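You operate a simulated robot arm through the tools that you are given. There is no shell and no other tool.

You are at the controls of a simulated robot arm. One attempt, no reset.

## Task
The holder's tag is wrong: gauge the silver ring on the bench gauge and change the tag.
Fine: wrong tag in the tag rack's end slot on the side where the drawer opens, the ring's thickness in the green holder; ring left on the anvil.

Only the result counts: the job must be done as asked and must still hold three seconds after the hand-in. Knocking over, shifting, dropping, spilling or breaking anything else fails it.

## Robot
A 7-joint arm with a two-finger parallel gripper, fixed in place. Base frame: the origin is at the foot of the arm, x ahead of it, y to its left, z up; the work surface is at about z = 900. Lengths are in mm, angles in degrees, forces in N, time in s.
With the tool pointing down near the work surface it reaches from about 380 to 800 mm from the base axis. Its first joint turns from -143.0 to 143.0 degrees. Payload 3 kg.
The TCP is the grasp point between the finger pads, 30 mm short of the fingertips. In the tool frame z runs along the fingers and y along their closing line. The gripper opens to 110 mm. The fingers are 20 mm wide and 10 mm thick; the gripper's body (48 by 112 mm) begins 55 mm behind the TCP.
Orientation is that of the tool frame in the base frame, as a unit quaternion [x, y, z, w]. With the fingers straight down and closing along the base's y, the tool's x points along the base's -x, its y along +y and its z along -z.

## Interface
- The arm moves only by the tool arm_command. Its argument "series" is a list of rows, each an object of numbers (a shift or turn left out is 0, a gripper value left out holds the last): "claw": the closure in counts, from 0 (fully open) to 255 (shut); "dx", "dy", "dz": the shift along the base's x, y, z in mm; "rx", "ry", "rz": the turn, a rotation vector about the base's x, y, z in degrees. In form: [{"claw": .., "dx": .., "dy": .., "dz": .., "rx": .., "ry": .., "rz": ..}, ...]. A call has 1 to 20 rows; each row shifts and turns the commanded pose from where the row before left it. Each row takes 0.2 s and may step no farther than 50 mm and 8.6 degrees from the row before; otherwise, or with a gripper value out of range, the whole call is refused. A pose out of reach is approached as far as the arm can. The call stops where the force on the tool passes 40 N (or 10 N more than at its start, if that is more) or the arm is blocked; 0.2 s more then pass. Each finger travels about 153 mm/s and halts on what it meets, pressing with about 21 N; the grip force reading is that of the motor and also rises with nothing between the fingers. The clock runs only during rows and for 0.2 s after the last one: add rows that do not move to give the fingers time. It gives the time, the measured TCP pose, the force on the tool (base axes), the opening and the grip force at its end, in the units of the frame above (readings bear some noise), with the torque about the TCP (base axes, N m) and any sound that the robot's microphone picked up.
- Cameras (640 x 400 px; columns grow to the right, rows downward): "scene" is fixed at [398.8, 650.7, 1689.5]; the picture's right is [-0.91, 0.41, 0.00], its down [0.38, 0.84, -0.38] and it looks along [-0.15, -0.34, -0.93] (base axes); focal length 313 px, centre (320, 200). "wrist" rides on the gripper at [72, 17, -103] in the tool frame; the picture's right is [-0.23, 0.97, 0.00], its down [-0.76, -0.18, -0.62] and it looks along [-0.61, -0.14, 0.78] (tool axes); focal length 222 px, centre (320, 200). There is no depth. A picture from a camera that has moved, and an enlarged one, comes with that camera's place and axes in the base frame and with its lens.
- camera(camera): a new picture of that camera. No time passes.
- move_column(by): slides the trunk up (or, below 0, down) by that many mm; the arm rides with it, the base frame stays. It gives what a move gives, with no picture.
- zoom(camera, box): a new picture of the part [left, top, right, bottom] of that camera's present view, enlarged. No time passes.
- finish_job(): hands the job in; it is judged then, once.

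Places have to be worked out from the pictures, the camera data and where the tool is seen. Open the gripper and draw the arm clear of the work before you hand the job in, unless the task says otherwise.

The tools are called as name(argument=value, ...) on one line, values as JSON. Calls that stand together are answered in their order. arm_command: Moves the arm, as the interface text tells. Its arguments: {"type":"object","properties":{"series":{"type":"array"}},"required":["series"]} The other tools are called the same way: move_column (by) slides the trunk up or down; camera (camera) takes a picture; zoom (camera, box) takes an enlarged picture of a part of a camera's view; finish_job () hands the job in.

At the start:

```text
t: 0.0
eef_pos: [330.1, 424.7, 1259.6]
ee_rot: [-0.001, 1.0, 0.001, 0.0]
ft_force: [0.1, -0.3, -0.2]
moment: [-0.01, -0.03, 0.03]
gripper_width: 109.9
finger_force: 0.1
trunk travel left (down, up): [-425.0, 65.0]
```

scene: 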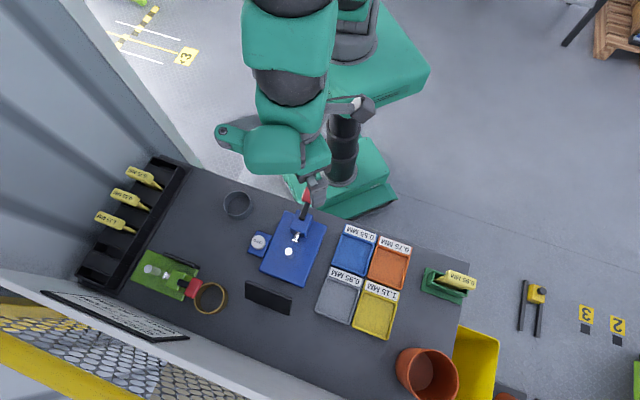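
wrist: 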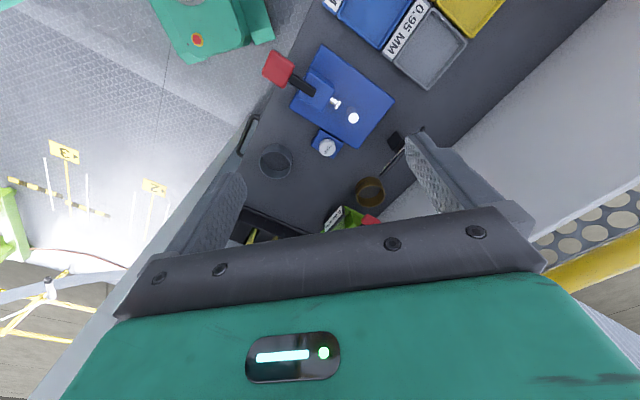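

I'll begin by looking closely at the bench: the gauge, the ring, the tag rack and the holder.

zoom(camera="scene", box=[220, 170, 340, 300])

zoom(camera="scene", box=[70, 140, 240, 330])

zoom(camera="scene", box=[310, 210, 510, 390])

camera(camera="scene")

```text
3.08 times, centred on (280, 235) of scene
camera zoom: at [398.8, 650.7, 1689.5], right [-0.91, 0.41, 0.0], down [0.38, 0.84, -0.38], along [-0.15, -0.34, -0.93], focal length 962 px, centre (443, 92)
```

zoom: 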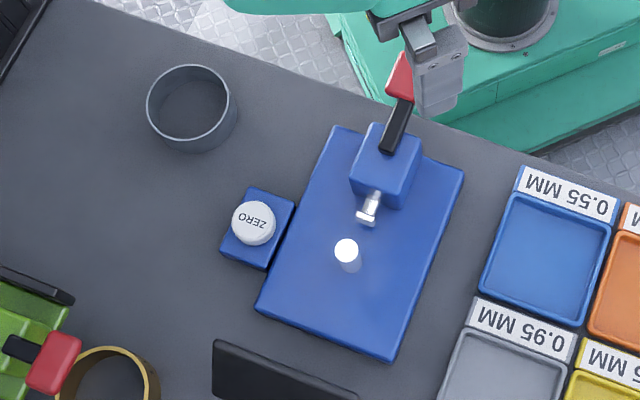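

```text
2.11 times, centred on (155, 235) of scene
camera zoom: at [398.8, 650.7, 1689.5], right [-0.91, 0.41, 0.0], down [0.38, 0.84, -0.38], along [-0.15, -0.34, -0.93], focal length 658 px, centre (667, 126)
```

zoom: 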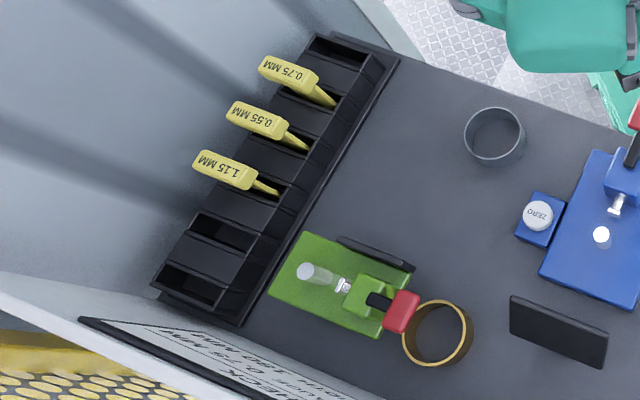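

```text
2.22 times, centred on (410, 300) of scene
camera zoom: at [398.8, 650.7, 1689.5], right [-0.91, 0.41, 0.0], down [0.38, 0.84, -0.38], along [-0.15, -0.34, -0.93], focal length 695 px, centre (120, -22)
```

zoom: 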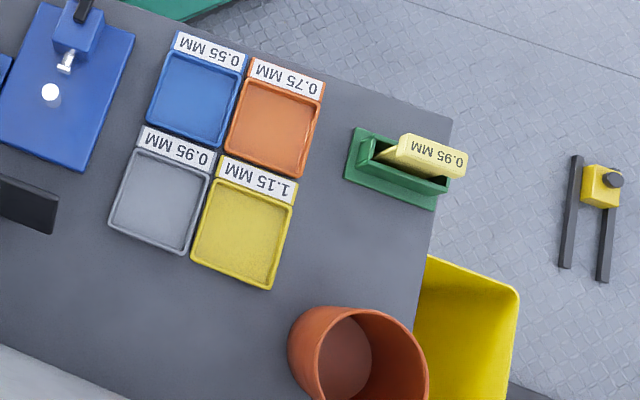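

```text
taken
```

scene: 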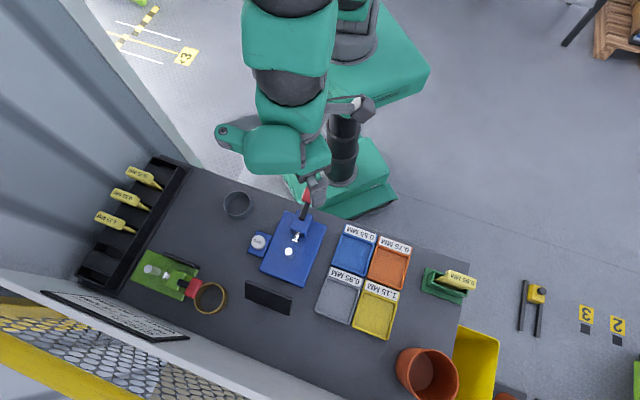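

The blue gauge (with a ZERO button) and the green one both need a closer look, as do the chart and the yellow thing past the bench end, which may be the drawer.

zoom(camera="scene", box=[30, 270, 200, 360])

zoom(camera="scene", box=[380, 250, 540, 400])

zoom(camera="scene", box=[120, 230, 300, 330])

zoom(camera="wrist", box=[230, 20, 430, 250])

zoom(camera="scene", box=[260, 190, 320, 230])

```text
3.76 times, centred on (115, 315) of scene
camera zoom: at [398.8, 650.7, 1689.5], right [-0.91, 0.41, 0.0], down [0.38, 0.84, -0.38], along [-0.15, -0.34, -0.93], focal length 1178 px, centre (1092, -233)
```

zoom: 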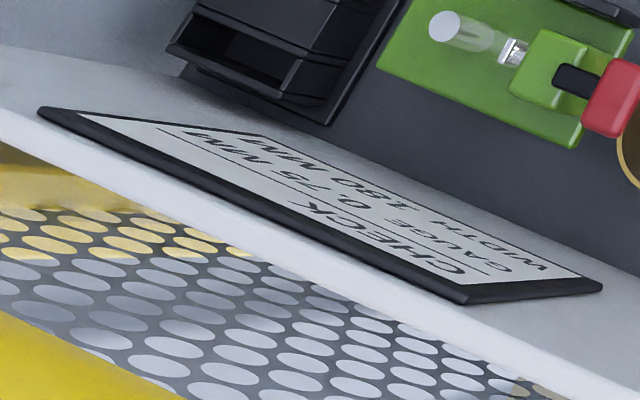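

```text
2.67 times, centred on (460, 325) of scene
camera zoom: at [398.8, 650.7, 1689.5], right [-0.91, 0.41, 0.0], down [0.38, 0.84, -0.38], along [-0.15, -0.34, -0.93], focal length 834 px, centre (-53, -133)
```

zoom: 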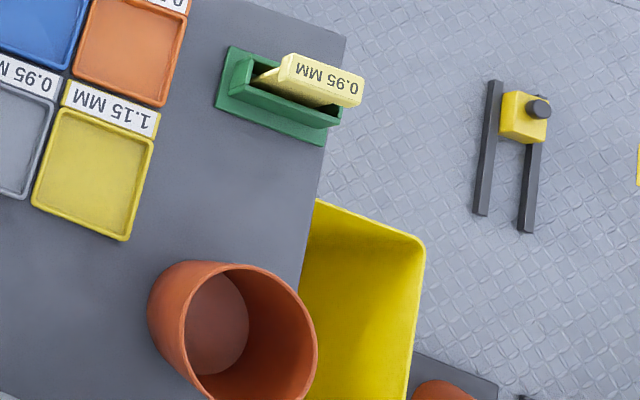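

```text
3.56 times, centred on (210, 280) of scene
camera zoom: at [398.8, 650.7, 1689.5], right [-0.91, 0.41, 0.0], down [0.38, 0.84, -0.38], along [-0.15, -0.34, -0.93], focal length 1112 px, centre (711, -84)
```

zoom: 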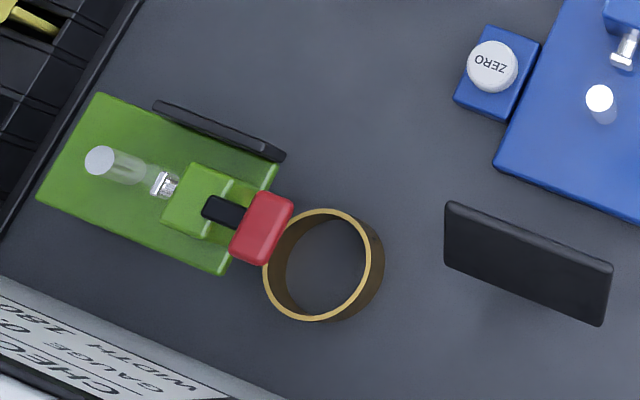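

```text
1.74 times, centred on (330, 135) of wrist
camera zoom: at [256.0, 441.9, 1362.3], right [0.23, 0.97, 0.0], down [0.76, -0.18, 0.62], along [0.61, -0.14, -0.78], focal length 386 px, centre (303, 313)
```

zoom: 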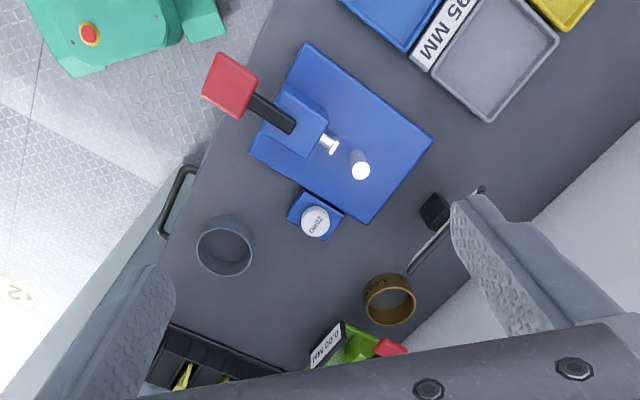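

```text
10.00 times, centred on (290, 210) of scene
camera zoom: at [398.8, 650.7, 1689.5], right [-0.91, 0.41, 0.0], down [0.38, 0.84, -0.38], along [-0.15, -0.34, -0.93], focal length 3128 px, centre (620, 100)
```

zoom: 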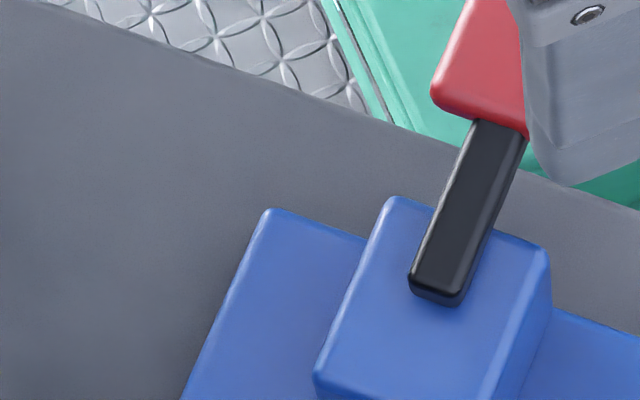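

The wrist picture shows a handle on the bench's side that faces the robot, which is likely the drawer. The bench lies turned about 45°, so I turn the gripper by +45° about z, high above everything, to see the displays from the front.

arm_command(series=[{"rz": 7.5}, {"rz": 7.5}, {"rz": 7.5}, {"rz": 7.5}, {"rz": 7.5}, {"rz": 7.5}, {}])

camera(camera="wrist")

camera(camera="scene")

```text
t: 1.6
eef_pos: [329.6, 423.9, 1260.4]
ee_rot: [-0.384, 0.923, 0.0, 0.0]
ft_force: [0.4, -0.6, -0.9]
moment: [0.03, -0.03, 0.0]
gripper_width: 109.8
finger_force: 0.1
trunk travel left (down, up): [-425.0, 65.0]
```

```text
taken
camera wrist: at [265.7, 385.7, 1363.1], right [-0.53, 0.85, 0.0], down [0.66, 0.41, 0.62], along [0.53, 0.33, -0.78], focal length 222 px, centre (320, 200)
```

wrist: 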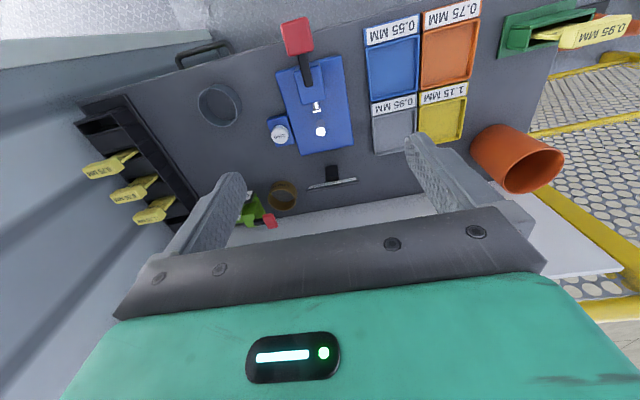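

```text
taken
```

scene: 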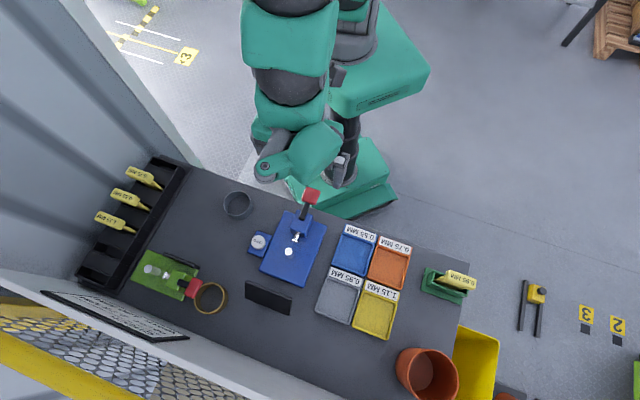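

Zooming into the new wrist picture to see the gauges, the display and the drawer handle.

zoom(camera="wrist", box=[240, 10, 380, 110])

zoom(camera="wrist", box=[240, 100, 400, 230])

zoom(camera="wrist", box=[60, 20, 260, 240])

zoom(camera="wrist", box=[360, 0, 640, 200])

```text
4.00 times, centred on (310, 60) of wrist
camera zoom: at [265.7, 385.7, 1363.1], right [-0.53, 0.85, 0.0], down [0.66, 0.41, 0.62], along [0.53, 0.33, -0.78], focal length 888 px, centre (360, 760)
```

zoom: 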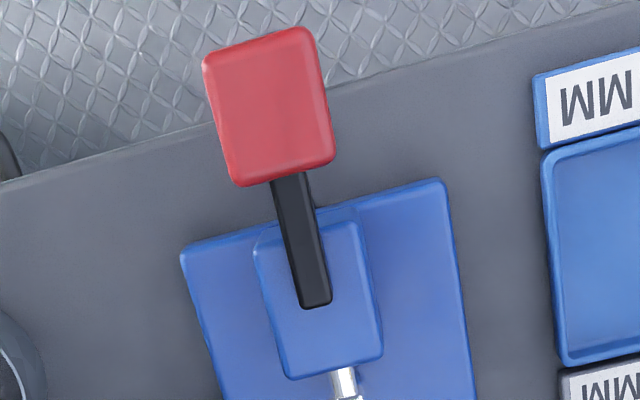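

```text
3.08 times, centred on (320, 165) of wrist
camera zoom: at [265.7, 385.7, 1363.1], right [-0.53, 0.85, 0.0], down [0.66, 0.41, 0.62], along [0.53, 0.33, -0.78], focal length 684 px, centre (320, 308)
```

zoom: 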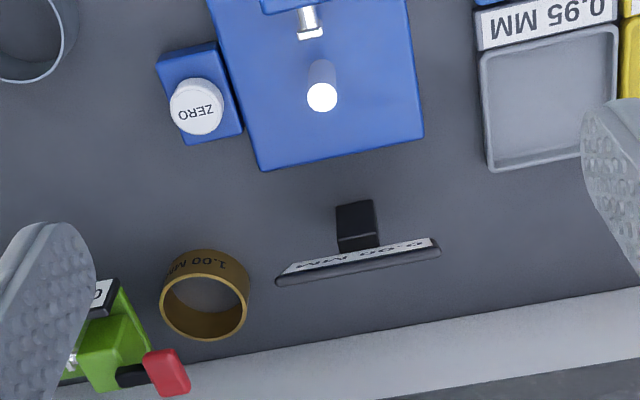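

```text
1.82 times, centred on (160, 130) of wrist
camera zoom: at [265.7, 385.7, 1363.1], right [-0.53, 0.85, 0.0], down [0.66, 0.41, 0.62], along [0.53, 0.33, -0.78], focal length 404 px, centre (611, 327)
```

zoom: 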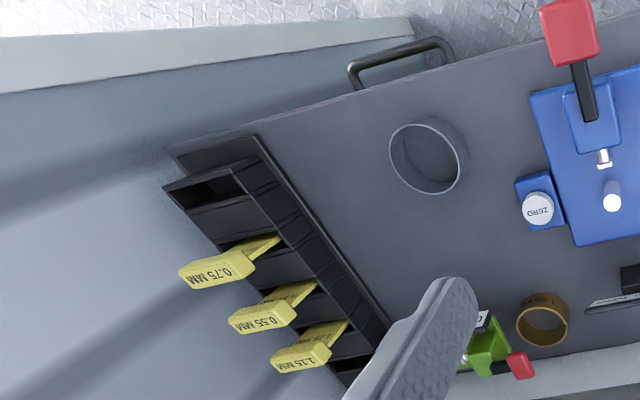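

```text
2.00 times, centred on (500, 100) of wrist
camera zoom: at [265.7, 385.7, 1363.1], right [-0.53, 0.85, 0.0], down [0.66, 0.41, 0.62], along [0.53, 0.33, -0.78], focal length 444 px, centre (-40, 400)
```

zoom: 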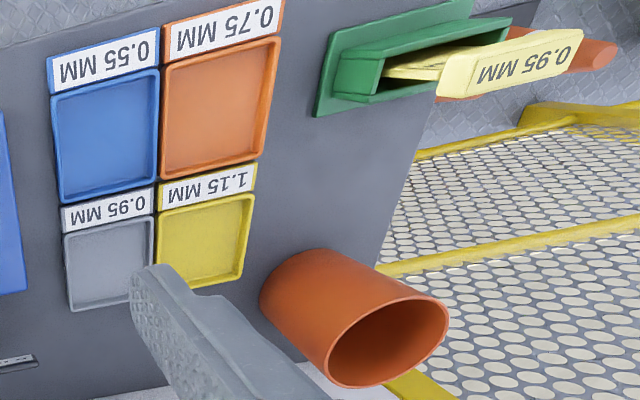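

The brass ring carries "1.00 MM" (a master ring). I zoom on the blue gauge's display and the writing on the ring.

zoom(camera="wrist", box=[300, 160, 364, 200])

zoom(camera="wrist", box=[236, 176, 306, 232])

zoom(camera="wrist", box=[190, 70, 254, 130])

```text
10.00 times, centred on (332, 180) of wrist
camera zoom: at [265.7, 385.7, 1363.1], right [-0.53, 0.85, 0.0], down [0.66, 0.41, 0.62], along [0.53, 0.33, -0.78], focal length 2221 px, centre (200, 400)
```

zoom: 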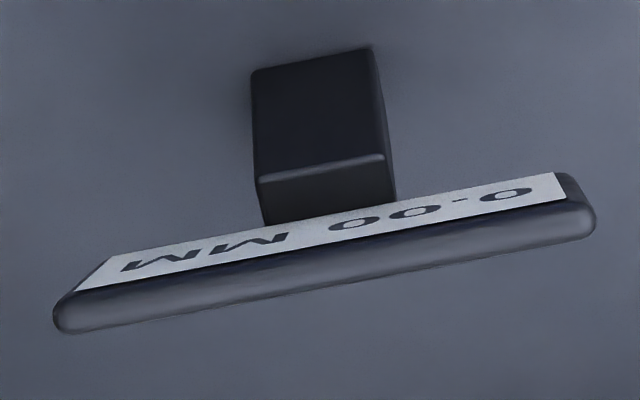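

```text
7.14 times, centred on (271, 204) of wrist
camera zoom: at [265.7, 385.7, 1363.1], right [-0.53, 0.85, 0.0], down [0.66, 0.41, 0.62], along [0.53, 0.33, -0.78], focal length 1587 px, centre (670, 171)
```

zoom: 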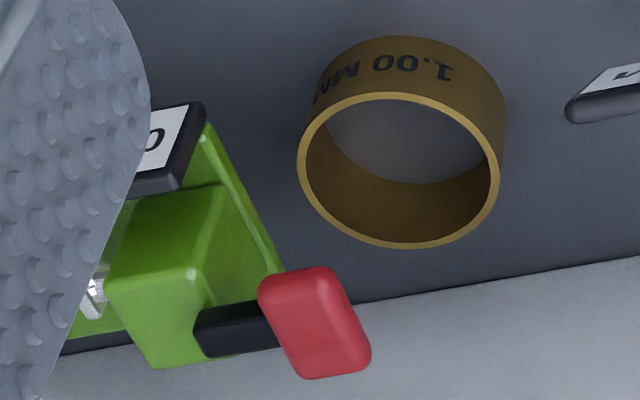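

```text
6.67 times, centred on (222, 100) of wrist
camera zoom: at [265.7, 385.7, 1363.1], right [-0.53, 0.85, 0.0], down [0.66, 0.41, 0.62], along [0.53, 0.33, -0.78], focal length 1481 px, centre (973, 867)
```

zoom: 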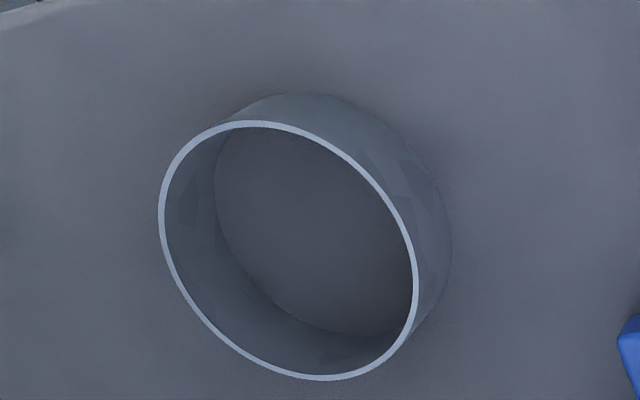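

The display reads 0.00 MM with the jaws apart. I need a flatter look at the gauge mechanism, so I draw back toward the base and tilt the tool so that the camera looks more forward.

arm_command(series=[{"dx": -14, "dy": -22, "dz": -20, "rx": 4.24, "ry": -4.24}, {"dx": -14, "dy": -22, "dz": -20, "rx": 4.24, "ry": -4.24}, {"dx": -14, "dy": -22, "dz": -20, "rx": 4.24, "ry": -4.24}, {"dx": -13, "dy": -24, "dz": -20, "rx": 4.24, "ry": -4.24}, {}])

camera(camera="wrist")

```text
t: 2.8
eef_pos: [272.0, 333.2, 1180.0]
ee_rot: [-0.374, 0.903, 0.081, 0.193]
ft_force: [0.9, 0.5, 0.1]
moment: [0.0, -0.01, -0.03]
gripper_width: 110.0
finger_force: 0.0
trunk travel left (down, up): [-425.0, 65.0]
```

```text
taken
camera wrist: at [183.2, 268.5, 1244.6], right [-0.54, 0.83, 0.09], down [0.44, 0.19, 0.88], along [0.72, 0.52, -0.47], focal length 222 px, centre (320, 200)
```

wrist: 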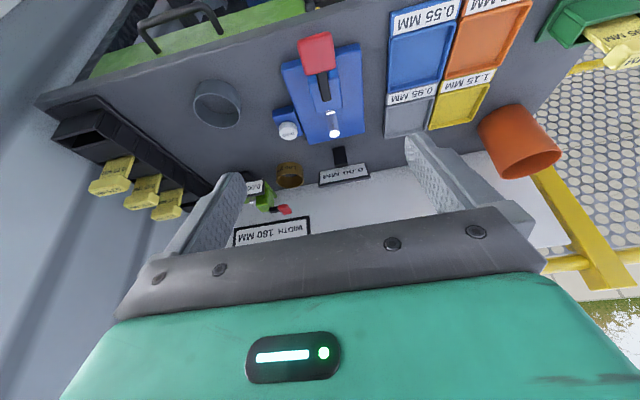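

Zooming into this view for the gauge, the display, the drawer and the board.

zoom(camera="wrist", box=[240, 20, 400, 200])

zoom(camera="wrist", box=[40, 0, 320, 180])

zoom(camera="wrist", box=[220, 150, 400, 250])

camera(camera="scene")

```text
2.22 times, centred on (320, 110) of wrist
camera zoom: at [183.2, 268.5, 1244.6], right [-0.54, 0.83, 0.09], down [0.44, 0.19, 0.88], along [0.72, 0.52, -0.47], focal length 494 px, centre (320, 400)
```

zoom: 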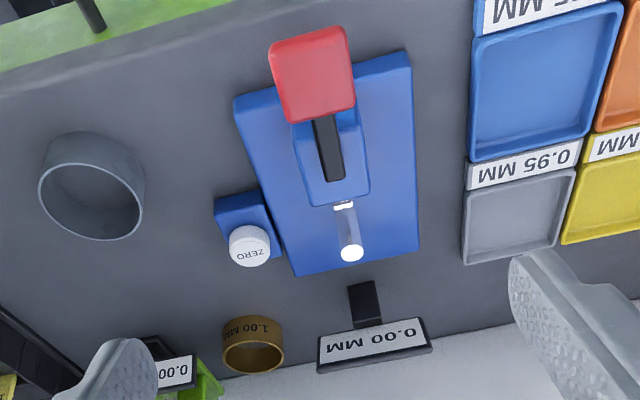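

```text
2.22 times, centred on (180, 90) of wrist
camera zoom: at [183.2, 268.5, 1244.6], right [-0.54, 0.83, 0.09], down [0.44, 0.19, 0.88], along [0.72, 0.52, -0.47], focal length 494 px, centre (631, 444)
```

zoom: 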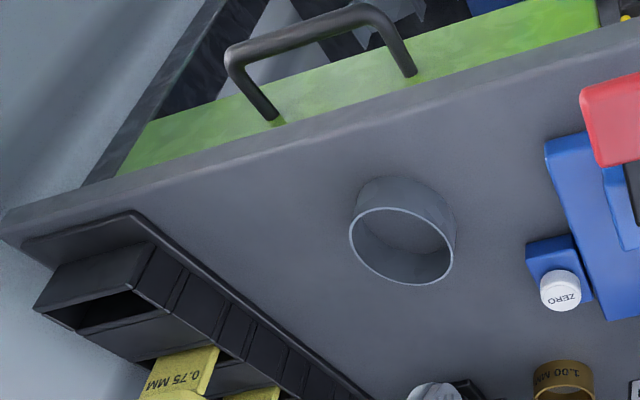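

```text
3.56 times, centred on (310, 200) of wrist
camera zoom: at [183.2, 268.5, 1244.6], right [-0.54, 0.83, 0.09], down [0.44, 0.19, 0.88], along [0.72, 0.52, -0.47], focal length 790 px, centre (356, 200)
```

zoom: 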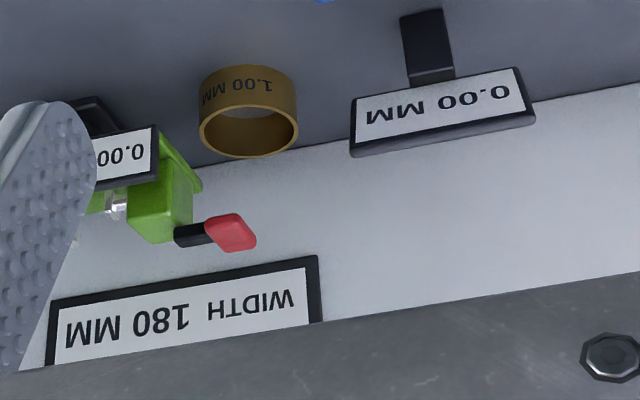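

```text
taken
```

scene: 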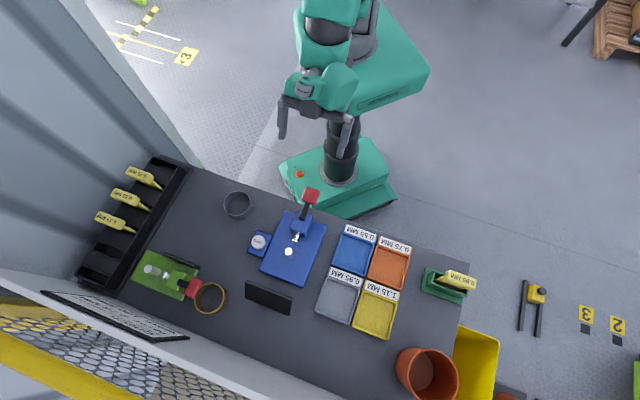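

The drawer front and its handle face the robot, so the rack's end slot nearest the robot is the one wanted, and it is empty. Next I swing round to look at the blue gauge from the side (toward -v), to understand its lever and plunger.

arm_command(series=[{"rz": -7.5, "dy": 16.4, "dz": -6}, {"rz": -7.5, "dy": 16.4, "dz": -6}, {"rz": -7.5, "dy": 16.4, "dz": -6}, {"rz": -7.5, "dy": 16.4, "dz": -6}, {"rz": -7.5, "dy": 16.4, "dz": -6}, {"rz": -7.5, "dy": 16.4, "dz": -6}, {"rz": -7.5, "dy": 16.4, "dz": -6}, {"rz": -7.5, "dy": 16.4, "dz": -6}, {"rz": -7.5, "dy": 16.4, "dz": -6}, {"rz": -7.5, "dy": 16.4, "dz": -6}, {"rz": -7.5, "dy": 16.4, "dz": -6}, {"rz": -7.5, "dy": 16.4, "dz": -6}, {}])

camera(camera="wrist")

zoom(camera="wrist", box=[180, 0, 460, 200])

camera(camera="scene")

```text
t: 5.6
eef_pos: [275.9, 531.6, 1108.0]
ee_rot: [0.376, 0.903, -0.08, 0.192]
ft_force: [-0.1, 0.7, -0.5]
moment: [-0.02, 0.0, -0.01]
gripper_width: 110.0
finger_force: 0.0
trunk travel left (down, up): [-425.0, 65.0]
```

```text
taken
camera wrist: at [209.9, 620.5, 1172.2], right [0.84, 0.54, 0.09], down [0.19, -0.44, 0.88], along [0.52, -0.72, -0.47], focal length 222 px, centre (320, 200)
```

wrist: 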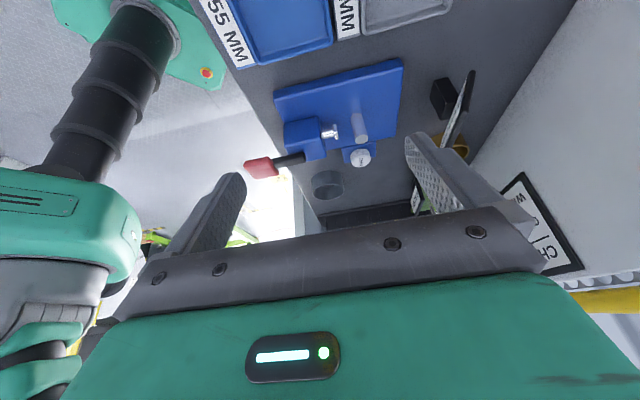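

```text
2.00 times, centred on (320, 100) of wrist
camera zoom: at [209.9, 620.5, 1172.2], right [0.84, 0.54, 0.09], down [0.19, -0.44, 0.88], along [0.52, -0.72, -0.47], focal length 444 px, centre (320, 400)
```

zoom: 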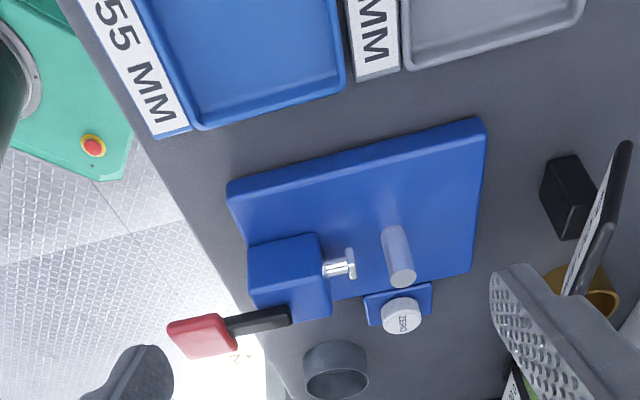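

```text
taken
```

scene: 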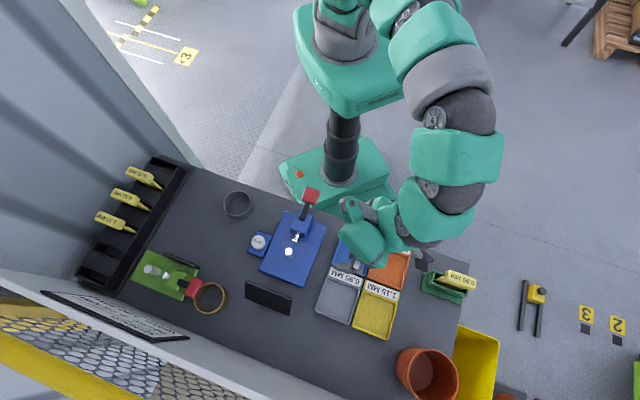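

The image is upside down here. I zoom in further on the lever, plunger and anvil.

zoom(camera="wrist", box=[240, 50, 420, 200])

zoom(camera="wrist", box=[480, 160, 600, 290])

zoom(camera="scene", box=[230, 180, 340, 300])

```text
2.67 times, centred on (330, 125) of wrist
camera zoom: at [209.9, 620.5, 1172.2], right [0.84, 0.54, 0.09], down [0.19, -0.44, 0.88], along [0.52, -0.72, -0.47], focal length 592 px, centre (293, 400)
```

zoom: 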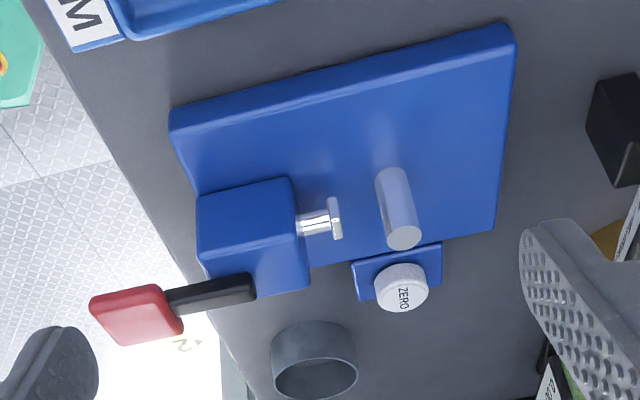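

```text
3.08 times, centred on (540, 225) of wrist
camera zoom: at [209.9, 620.5, 1172.2], right [0.84, 0.54, 0.09], down [0.19, -0.44, 0.88], along [0.52, -0.72, -0.47], focal length 684 px, centre (-357, 123)
```

zoom: 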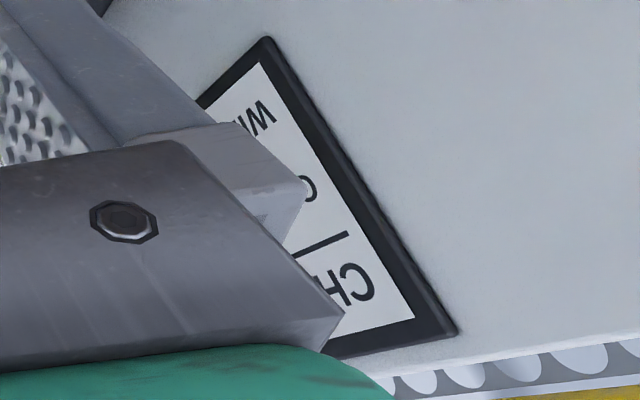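

```text
3.33 times, centred on (285, 240) of scene
camera zoom: at [398.8, 650.7, 1689.5], right [-0.91, 0.41, 0.0], down [0.38, 0.84, -0.38], along [-0.15, -0.34, -0.93], focal length 1043 px, centre (437, 67)
```

zoom: 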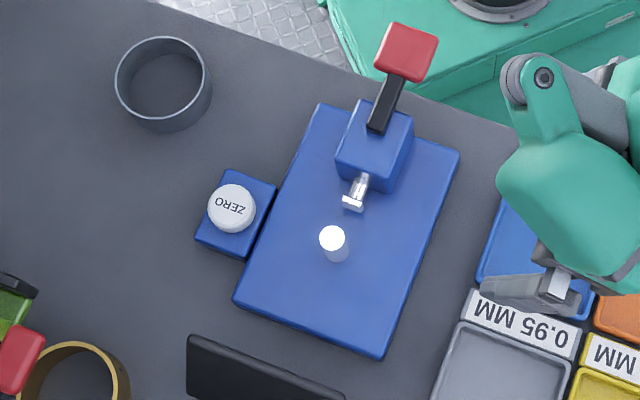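

From scene and wrist rays I place the anvil at about (397, 470) with its top at z 963, the plunger flange at (374, 447, 940) and the red lever paddle at (295, 364, 973). I straighten the tool, turn it so the display stays in view, shut the fingers and go above the paddle.

arm_command(series=[{"claw": 255, "rx": 4.24, "ry": 4.24, "dx": 2.4, "dy": -21}, {"rx": 4.24, "ry": 4.24, "dx": 2.4, "dy": -21}, {"rx": 4.24, "ry": 4.24, "dx": 2.4, "dy": -21}, {"rx": 4.24, "ry": 4.24, "dx": 2.4, "dy": -21}, {"rz": 7.5, "dx": 2.4, "dy": -21, "dz": -12}, {"rz": 7.5, "dx": 2.4, "dy": -21, "dz": -12}, {"rz": 7.5, "dx": 2.4, "dy": -21, "dz": -12}, {"rz": 7.5, "dx": 2.4, "dy": -20.6, "dz": -12}, {}])

camera(camera="wrist")

zoom(camera="scene", box=[230, 150, 380, 270])

```text
t: 7.6
eef_pos: [294.7, 364.5, 1060.4]
ee_rot: [0.13, 0.992, 0.001, 0.0]
ft_force: [0.6, 0.3, -0.7]
moment: [-0.01, -0.04, 0.0]
gripper_width: 0.0
finger_force: 21.0
trunk travel left (down, up): [-425.0, 65.0]
```

```text
taken
camera wrist: at [228.5, 399.2, 1163.5], right [0.47, 0.88, 0.0], down [0.69, -0.37, 0.62], along [0.55, -0.29, -0.78], focal length 222 px, centre (320, 200)
```

wrist: 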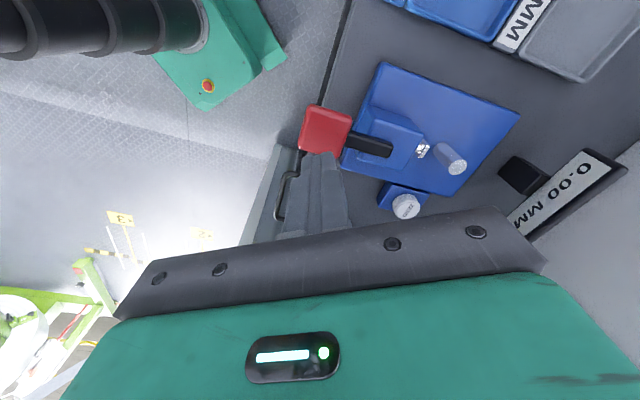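

```text
3.33 times, centred on (305, 210) of scene
camera zoom: at [398.8, 650.7, 1689.5], right [-0.91, 0.41, 0.0], down [0.38, 0.84, -0.38], along [-0.15, -0.34, -0.93], focal length 1043 px, centre (370, 167)
```

zoom: 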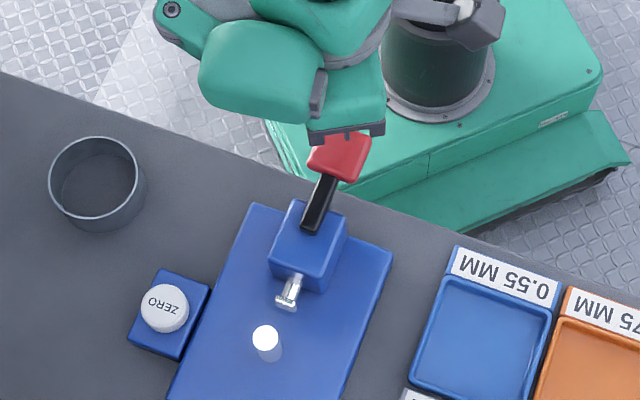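

The display stays in view from here (0.00 MM). I descend toward the paddle in small steps and stop on contact.

arm_command(series=[{"dz": -10}, {"dz": -10}, {"dz": -10}, {"dz": -5}, {"dz": -5}, {"dz": -4}, {"dz": -4}, {}])

camera(camera="wrist")

```text
t: 9.4
eef_pos: [292.6, 363.6, 1012.2]
ee_rot: [0.131, 0.991, 0.001, 0.0]
ft_force: [-0.2, -1.3, 1.6]
moment: [-0.04, -0.01, 0.01]
gripper_width: 0.0
finger_force: 20.9
trunk travel left (down, up): [-425.0, 65.0]
```

```text
taken
camera wrist: at [226.7, 399.3, 1115.1], right [0.47, 0.88, 0.0], down [0.69, -0.37, 0.62], along [0.55, -0.29, -0.78], focal length 222 px, centre (320, 200)
```

wrist: 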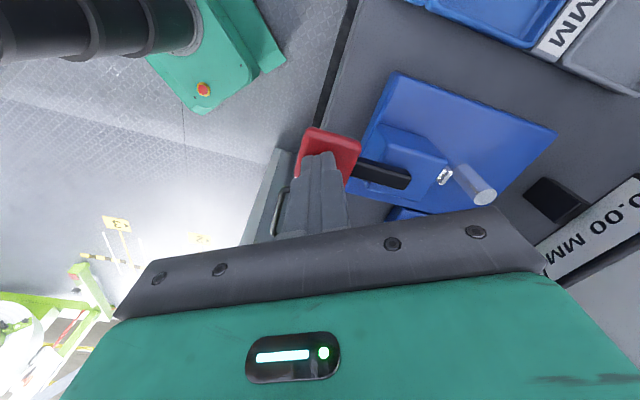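

A light contact (about 2 N). I press on in small steps and watch the plunger and the display.

arm_command(series=[{"dz": -3}, {"dz": -3}, {"dz": -3}, {}])

zoom(camera="wrist", box=[280, 60, 640, 285])

```text
t: 10.4
eef_pos: [294.1, 364.2, 1003.4]
ee_rot: [0.131, 0.991, -0.001, 0.0]
ft_force: [-2.9, -1.2, 3.3]
moment: [0.01, 0.01, -0.03]
gripper_width: 0.2
finger_force: 20.9
trunk travel left (down, up): [-425.0, 65.0]
```

```text
1.78 times, centred on (460, 172) of wrist
camera zoom: at [226.7, 399.1, 1106.2], right [0.47, 0.88, 0.0], down [0.69, -0.37, 0.62], along [0.55, -0.29, -0.78], focal length 395 px, centre (71, 249)
```

zoom: 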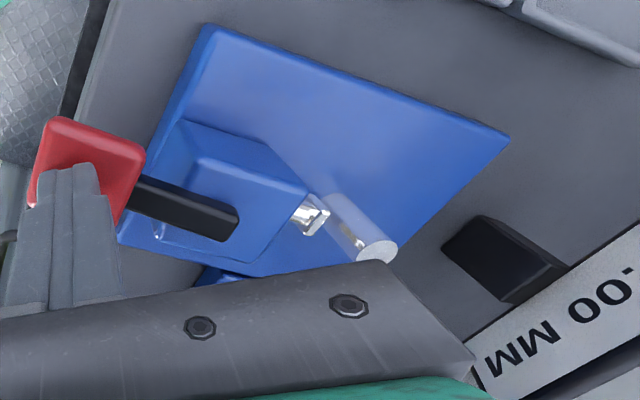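

The lever yields with little force and the plunger seems to move toward the anvil. I press on.

arm_command(series=[{"dz": -3}, {"dz": -3}, {"dz": -3}, {"dz": -3}, {}])

zoom(camera="wrist", box=[280, 60, 640, 285])

zoom(camera="scene", box=[230, 180, 340, 300])

```text
t: 11.6
eef_pos: [293.8, 364.2, 991.4]
ee_rot: [0.13, 0.992, 0.0, 0.0]
ft_force: [2.0, -0.3, 14.7]
moment: [0.11, -0.26, -0.01]
gripper_width: 0.0
finger_force: 20.9
trunk travel left (down, up): [-425.0, 65.0]
```

```text
1.78 times, centred on (460, 172) of wrist
camera zoom: at [227.2, 399.3, 1093.9], right [0.47, 0.88, 0.0], down [0.69, -0.37, 0.62], along [0.55, -0.29, -0.78], focal length 395 px, centre (71, 249)
```

zoom: 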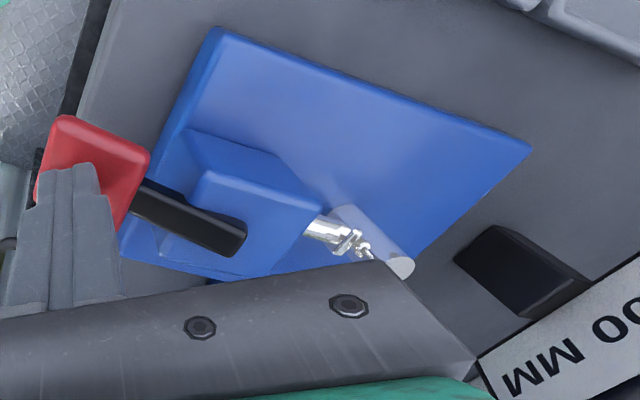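

```text
3.33 times, centred on (285, 240) of scene
camera zoom: at [398.8, 650.7, 1689.5], right [-0.91, 0.41, 0.0], down [0.38, 0.84, -0.38], along [-0.15, -0.34, -0.93], focal length 1043 px, centre (437, 67)
```

zoom: 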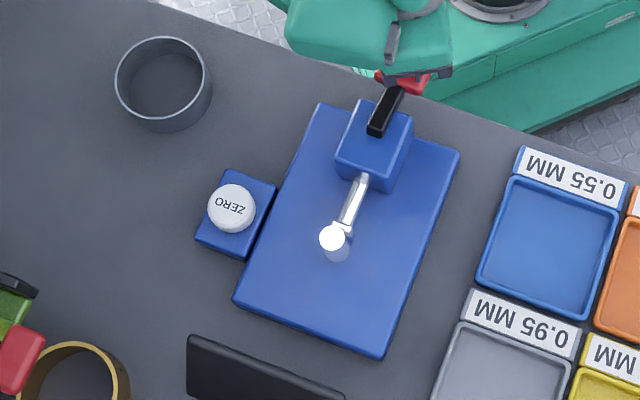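

The plunger now touches the anvil (15 N). I read what of the display is in view.

zoom(camera="wrist", box=[540, 190, 640, 290])

camera(camera="wrist")

```text
4.00 times, centred on (590, 240) of wrist
camera zoom: at [227.2, 399.3, 1093.9], right [0.47, 0.88, 0.0], down [0.69, -0.37, 0.62], along [0.55, -0.29, -0.78], focal length 888 px, centre (-760, 40)
```

zoom: 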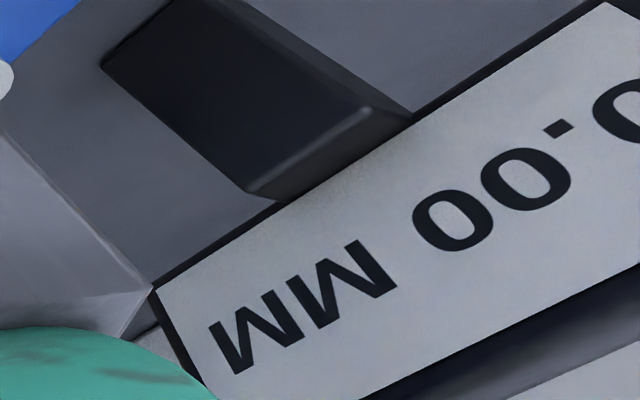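

```text
taken
camera wrist: at [227.2, 399.3, 1093.9], right [0.47, 0.88, 0.0], down [0.69, -0.37, 0.62], along [0.55, -0.29, -0.78], focal length 222 px, centre (320, 200)
```

wrist: 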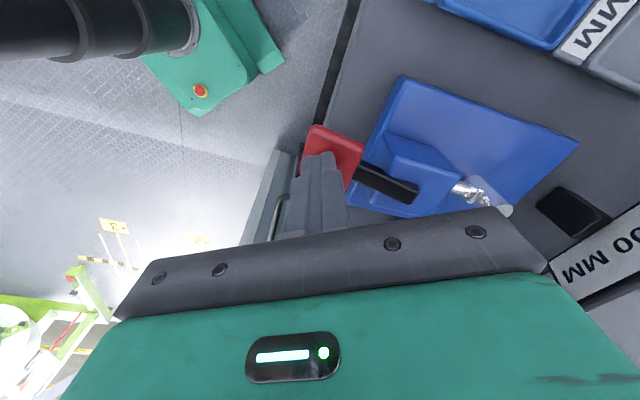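

It still shows 0.00 with the jaws closed. I press slightly harder and wait a moment, to see if the reading settles or a sound comes.

arm_command(series=[{"dz": -2}, {}, {"dz": -2}, {}, {}])

zoom(camera="wrist", box=[540, 190, 640, 290])

zoom(camera="scene", box=[260, 190, 320, 260])

```text
t: 12.3
eef_pos: [293.1, 364.2, 990.6]
ee_rot: [0.13, 0.992, 0.001, 0.001]
ft_force: [-4.9, -8.1, 29.3]
moment: [-0.08, -0.15, -0.04]
gripper_width: 0.0
finger_force: 21.3
trunk travel left (down, up): [-425.0, 65.0]
stopped in row 3: the force on the tool passed its limit at 44 N (the readings are from after the stop); the commanded pose is now the measured one
```

```text
4.00 times, centred on (590, 240) of wrist
camera zoom: at [226.5, 398.8, 1092.8], right [0.47, 0.88, 0.0], down [0.69, -0.37, 0.62], along [0.55, -0.29, -0.78], focal length 888 px, centre (-760, 40)
```

zoom: 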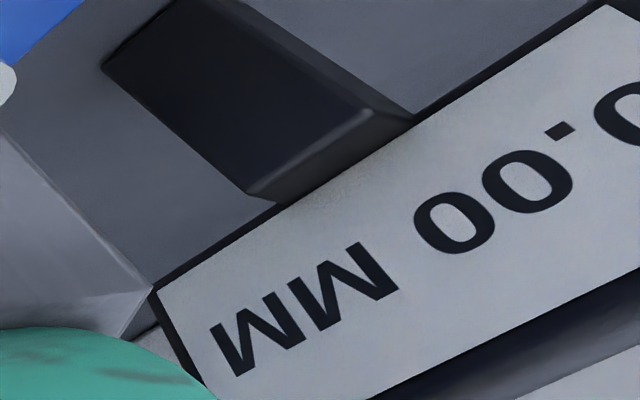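

```text
5.71 times, centred on (290, 225) of scene
camera zoom: at [398.8, 650.7, 1689.5], right [-0.91, 0.41, 0.0], down [0.38, 0.84, -0.38], along [-0.15, -0.34, -0.93], focal length 1788 px, centre (491, 57)
```

zoom: 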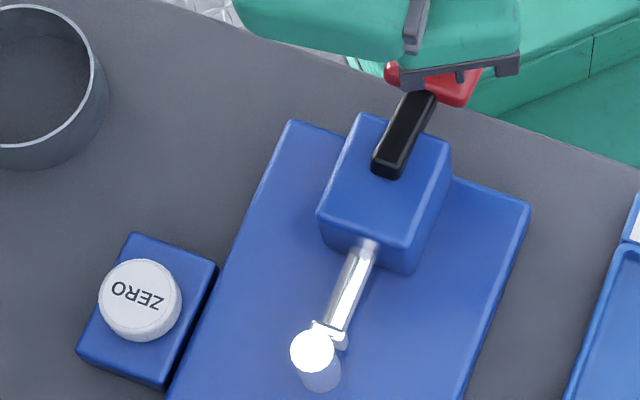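

Closed on the bare anvil it reads 0.00. I lift off the paddle and see whether the display or lever changes on release.

arm_command(series=[{"dz": 5}, {"dz": 10}, {"dz": 15}, {"dz": 20}, {"dz": 20}, {}])

camera(camera="wrist")

zoom(camera="scene", box=[190, 170, 340, 300])

```text
t: 13.7
eef_pos: [293.7, 366.0, 1059.0]
ee_rot: [0.131, 0.991, 0.0, 0.002]
ft_force: [-0.1, 1.4, -0.3]
moment: [-0.04, 0.0, 0.06]
gripper_width: 0.0
finger_force: 21.3
trunk travel left (down, up): [-425.0, 65.0]
```

```text
taken
camera wrist: at [226.4, 401.1, 1162.2], right [0.47, 0.88, 0.0], down [0.69, -0.37, 0.62], along [0.55, -0.29, -0.78], focal length 222 px, centre (320, 200)
```

wrist: 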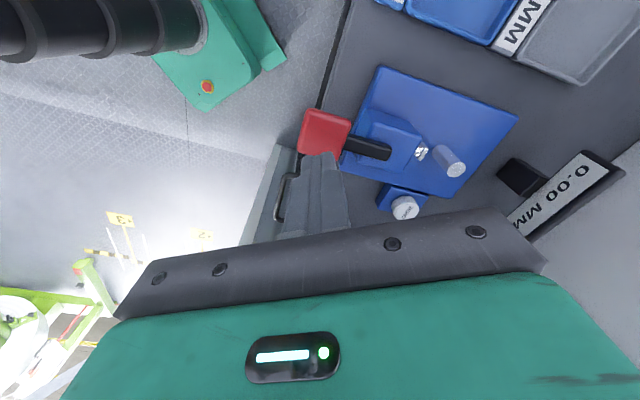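

```text
3.08 times, centred on (265, 235) of scene
camera zoom: at [398.8, 650.7, 1689.5], right [-0.91, 0.41, 0.0], down [0.38, 0.84, -0.38], along [-0.15, -0.34, -0.93], focal length 962 px, centre (489, 92)
```

zoom: 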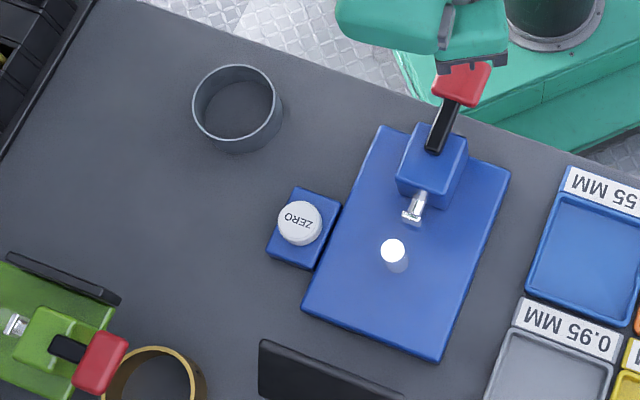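

The lever springs back and the display stays 0.00. Now I measure the silver ring: zooming in on it in both cameras.

zoom(camera="scene", box=[212, 180, 262, 225])

zoom(camera="scene", box=[185, 275, 240, 320])

```text
8.89 times, centred on (237, 202) of scene
camera zoom: at [398.8, 650.7, 1689.5], right [-0.91, 0.41, 0.0], down [0.38, 0.84, -0.38], along [-0.15, -0.34, -0.93], focal length 2780 px, centre (1058, 178)
```

zoom: 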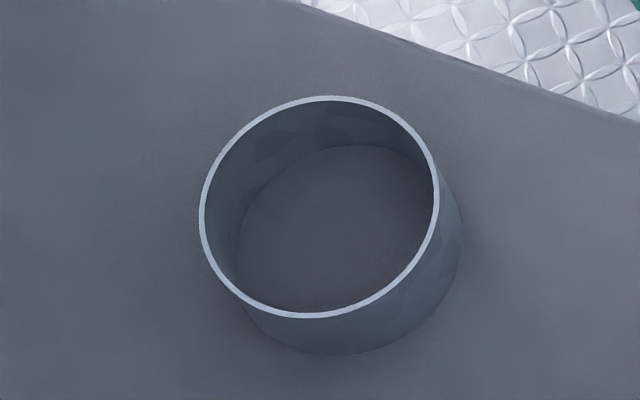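

```text
8.89 times, centred on (212, 298) of scene
camera zoom: at [398.8, 650.7, 1689.5], right [-0.91, 0.41, 0.0], down [0.38, 0.84, -0.38], along [-0.15, -0.34, -0.93], focal length 2780 px, centre (1276, -667)
```

zoom: 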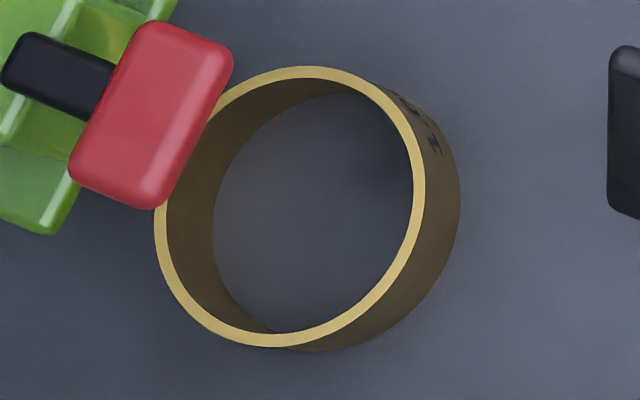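

The silver ring's centre is at about (472.6, 291), OD about 70 mm, top at z ≈ 936. I move over it with the fingers open, closing across the bench (tool heading along the bench depth).

arm_command(series=[{"claw": 0, "rz": 7.5, "dx": 22.4, "dy": -9.4}, {"rz": 7.5, "dx": 22.4, "dy": -9.4}, {"rz": 7.5, "dx": 22.4, "dy": -9.4}, {"rz": 7.5, "dx": 22.4, "dy": -9.4}, {"rz": 7.5, "dx": 22.4, "dy": -9.4}, {"rz": 7.5, "dx": 22.4, "dy": -9.4}, {"rz": 7.5, "dx": 22.4, "dy": -9.4}, {"rz": 7.5, "dx": 22.1, "dy": -9.2}, {}])

camera(camera="wrist")

camera(camera="scene")

```text
t: 15.7
eef_pos: [473.2, 288.8, 1059.0]
ee_rot: [-0.383, 0.924, 0.001, 0.0]
ft_force: [-0.3, -0.4, 0.2]
moment: [0.03, 0.0, 0.03]
gripper_width: 110.0
finger_force: 0.1
trunk travel left (down, up): [-425.0, 65.0]
```

```text
taken
camera wrist: at [409.3, 249.1, 1162.3], right [-0.53, 0.85, 0.0], down [0.66, 0.41, 0.62], along [0.53, 0.33, -0.78], focal length 222 px, centre (320, 200)
```

wrist: 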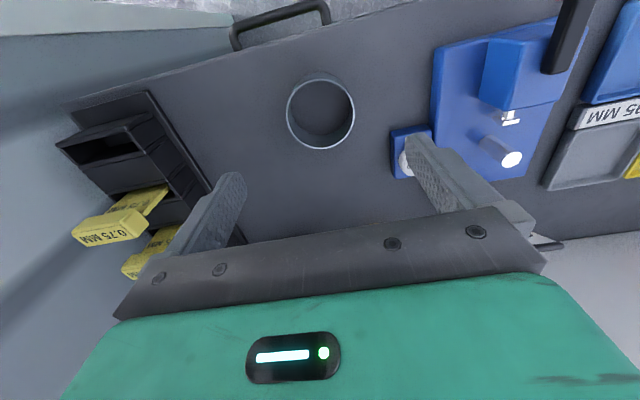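

```text
taken
```

scene: 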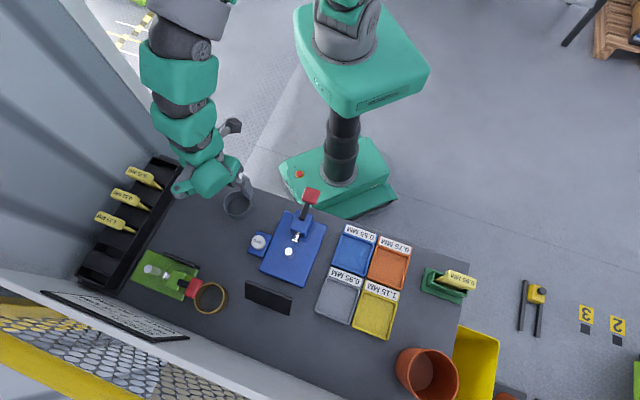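

Checking the ring's place once more with the wrist camera before going down.

zoom(camera="wrist", box=[270, 60, 370, 160])

```text
4.00 times, centred on (320, 110) of wrist
camera zoom: at [409.3, 249.1, 1162.3], right [-0.53, 0.85, 0.0], down [0.66, 0.41, 0.62], along [0.53, 0.33, -0.78], focal length 888 px, centre (320, 560)
```

zoom: 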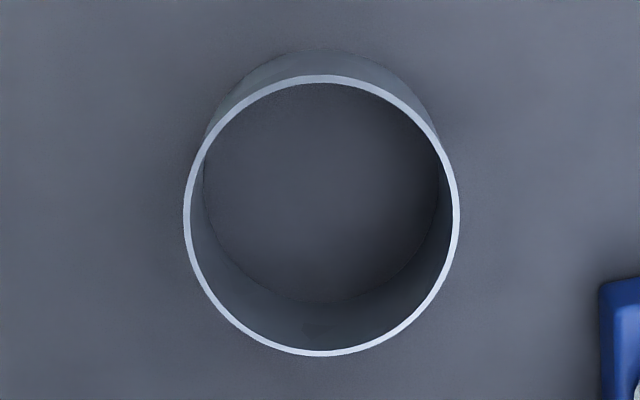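

Both cameras agree on roughly (472.4, 290) and the TCP is within 2 mm of it. I go down to TCP z ≈ 937 (tips about 7 mm over the bench).

arm_command(series=[{"dz": -20, "dy": 1}, {"dz": -20}, {"dz": -20}, {"dz": -20}, {"dz": -20}, {"dz": -10}, {"dz": -6}, {"dz": -6}, {}])

zoom(camera="scene", box=[190, 150, 290, 240])

camera(camera="wrist")

```text
t: 17.7
eef_pos: [473.8, 291.1, 936.8]
ee_rot: [-0.383, 0.924, 0.001, 0.0]
ft_force: [0.1, 0.1, 1.1]
moment: [0.0, 0.04, 0.02]
gripper_width: 110.1
finger_force: 0.0
trunk travel left (down, up): [-425.0, 65.0]
```

```text
4.44 times, centred on (240, 195) of scene
camera zoom: at [398.8, 650.7, 1689.5], right [-0.91, 0.41, 0.0], down [0.38, 0.84, -0.38], along [-0.15, -0.34, -0.93], focal length 1390 px, centre (676, 222)
```

zoom: 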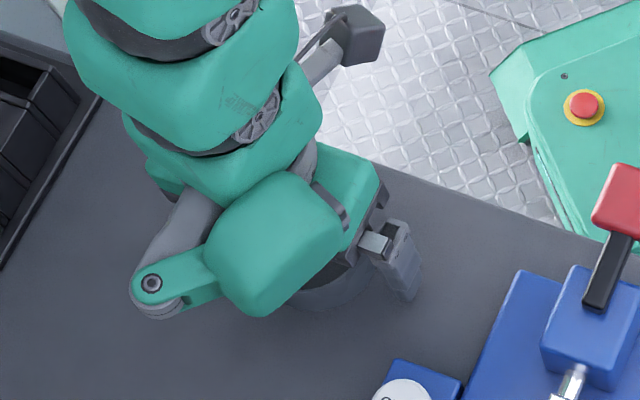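

```text
taken
camera wrist: at [409.6, 251.5, 1039.0], right [-0.53, 0.85, 0.0], down [0.66, 0.41, 0.62], along [0.53, 0.33, -0.78], focal length 222 px, centre (320, 200)
```

wrist: 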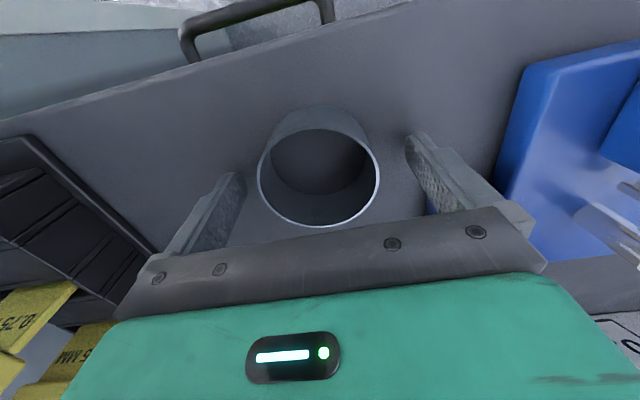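

The ring sits between the fingers. I close on it.

arm_command(series=[{"claw": 60}, {"claw": 110}, {"claw": 255}, {}, {}])

camera(camera="wrist")

```text
t: 18.9
eef_pos: [474.2, 292.0, 937.3]
ee_rot: [-0.383, 0.924, 0.001, 0.0]
ft_force: [-0.1, 0.0, 0.5]
moment: [-0.01, 0.0, 0.02]
gripper_width: 69.4
finger_force: 20.9
trunk travel left (down, up): [-425.0, 65.0]
```

```text
taken
camera wrist: at [409.6, 251.5, 1039.2], right [-0.53, 0.85, 0.0], down [0.66, 0.41, 0.62], along [0.53, 0.33, -0.78], focal length 222 px, centre (320, 200)
```

wrist: 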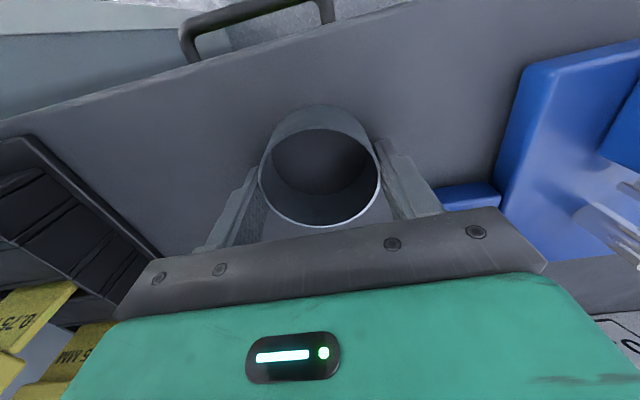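

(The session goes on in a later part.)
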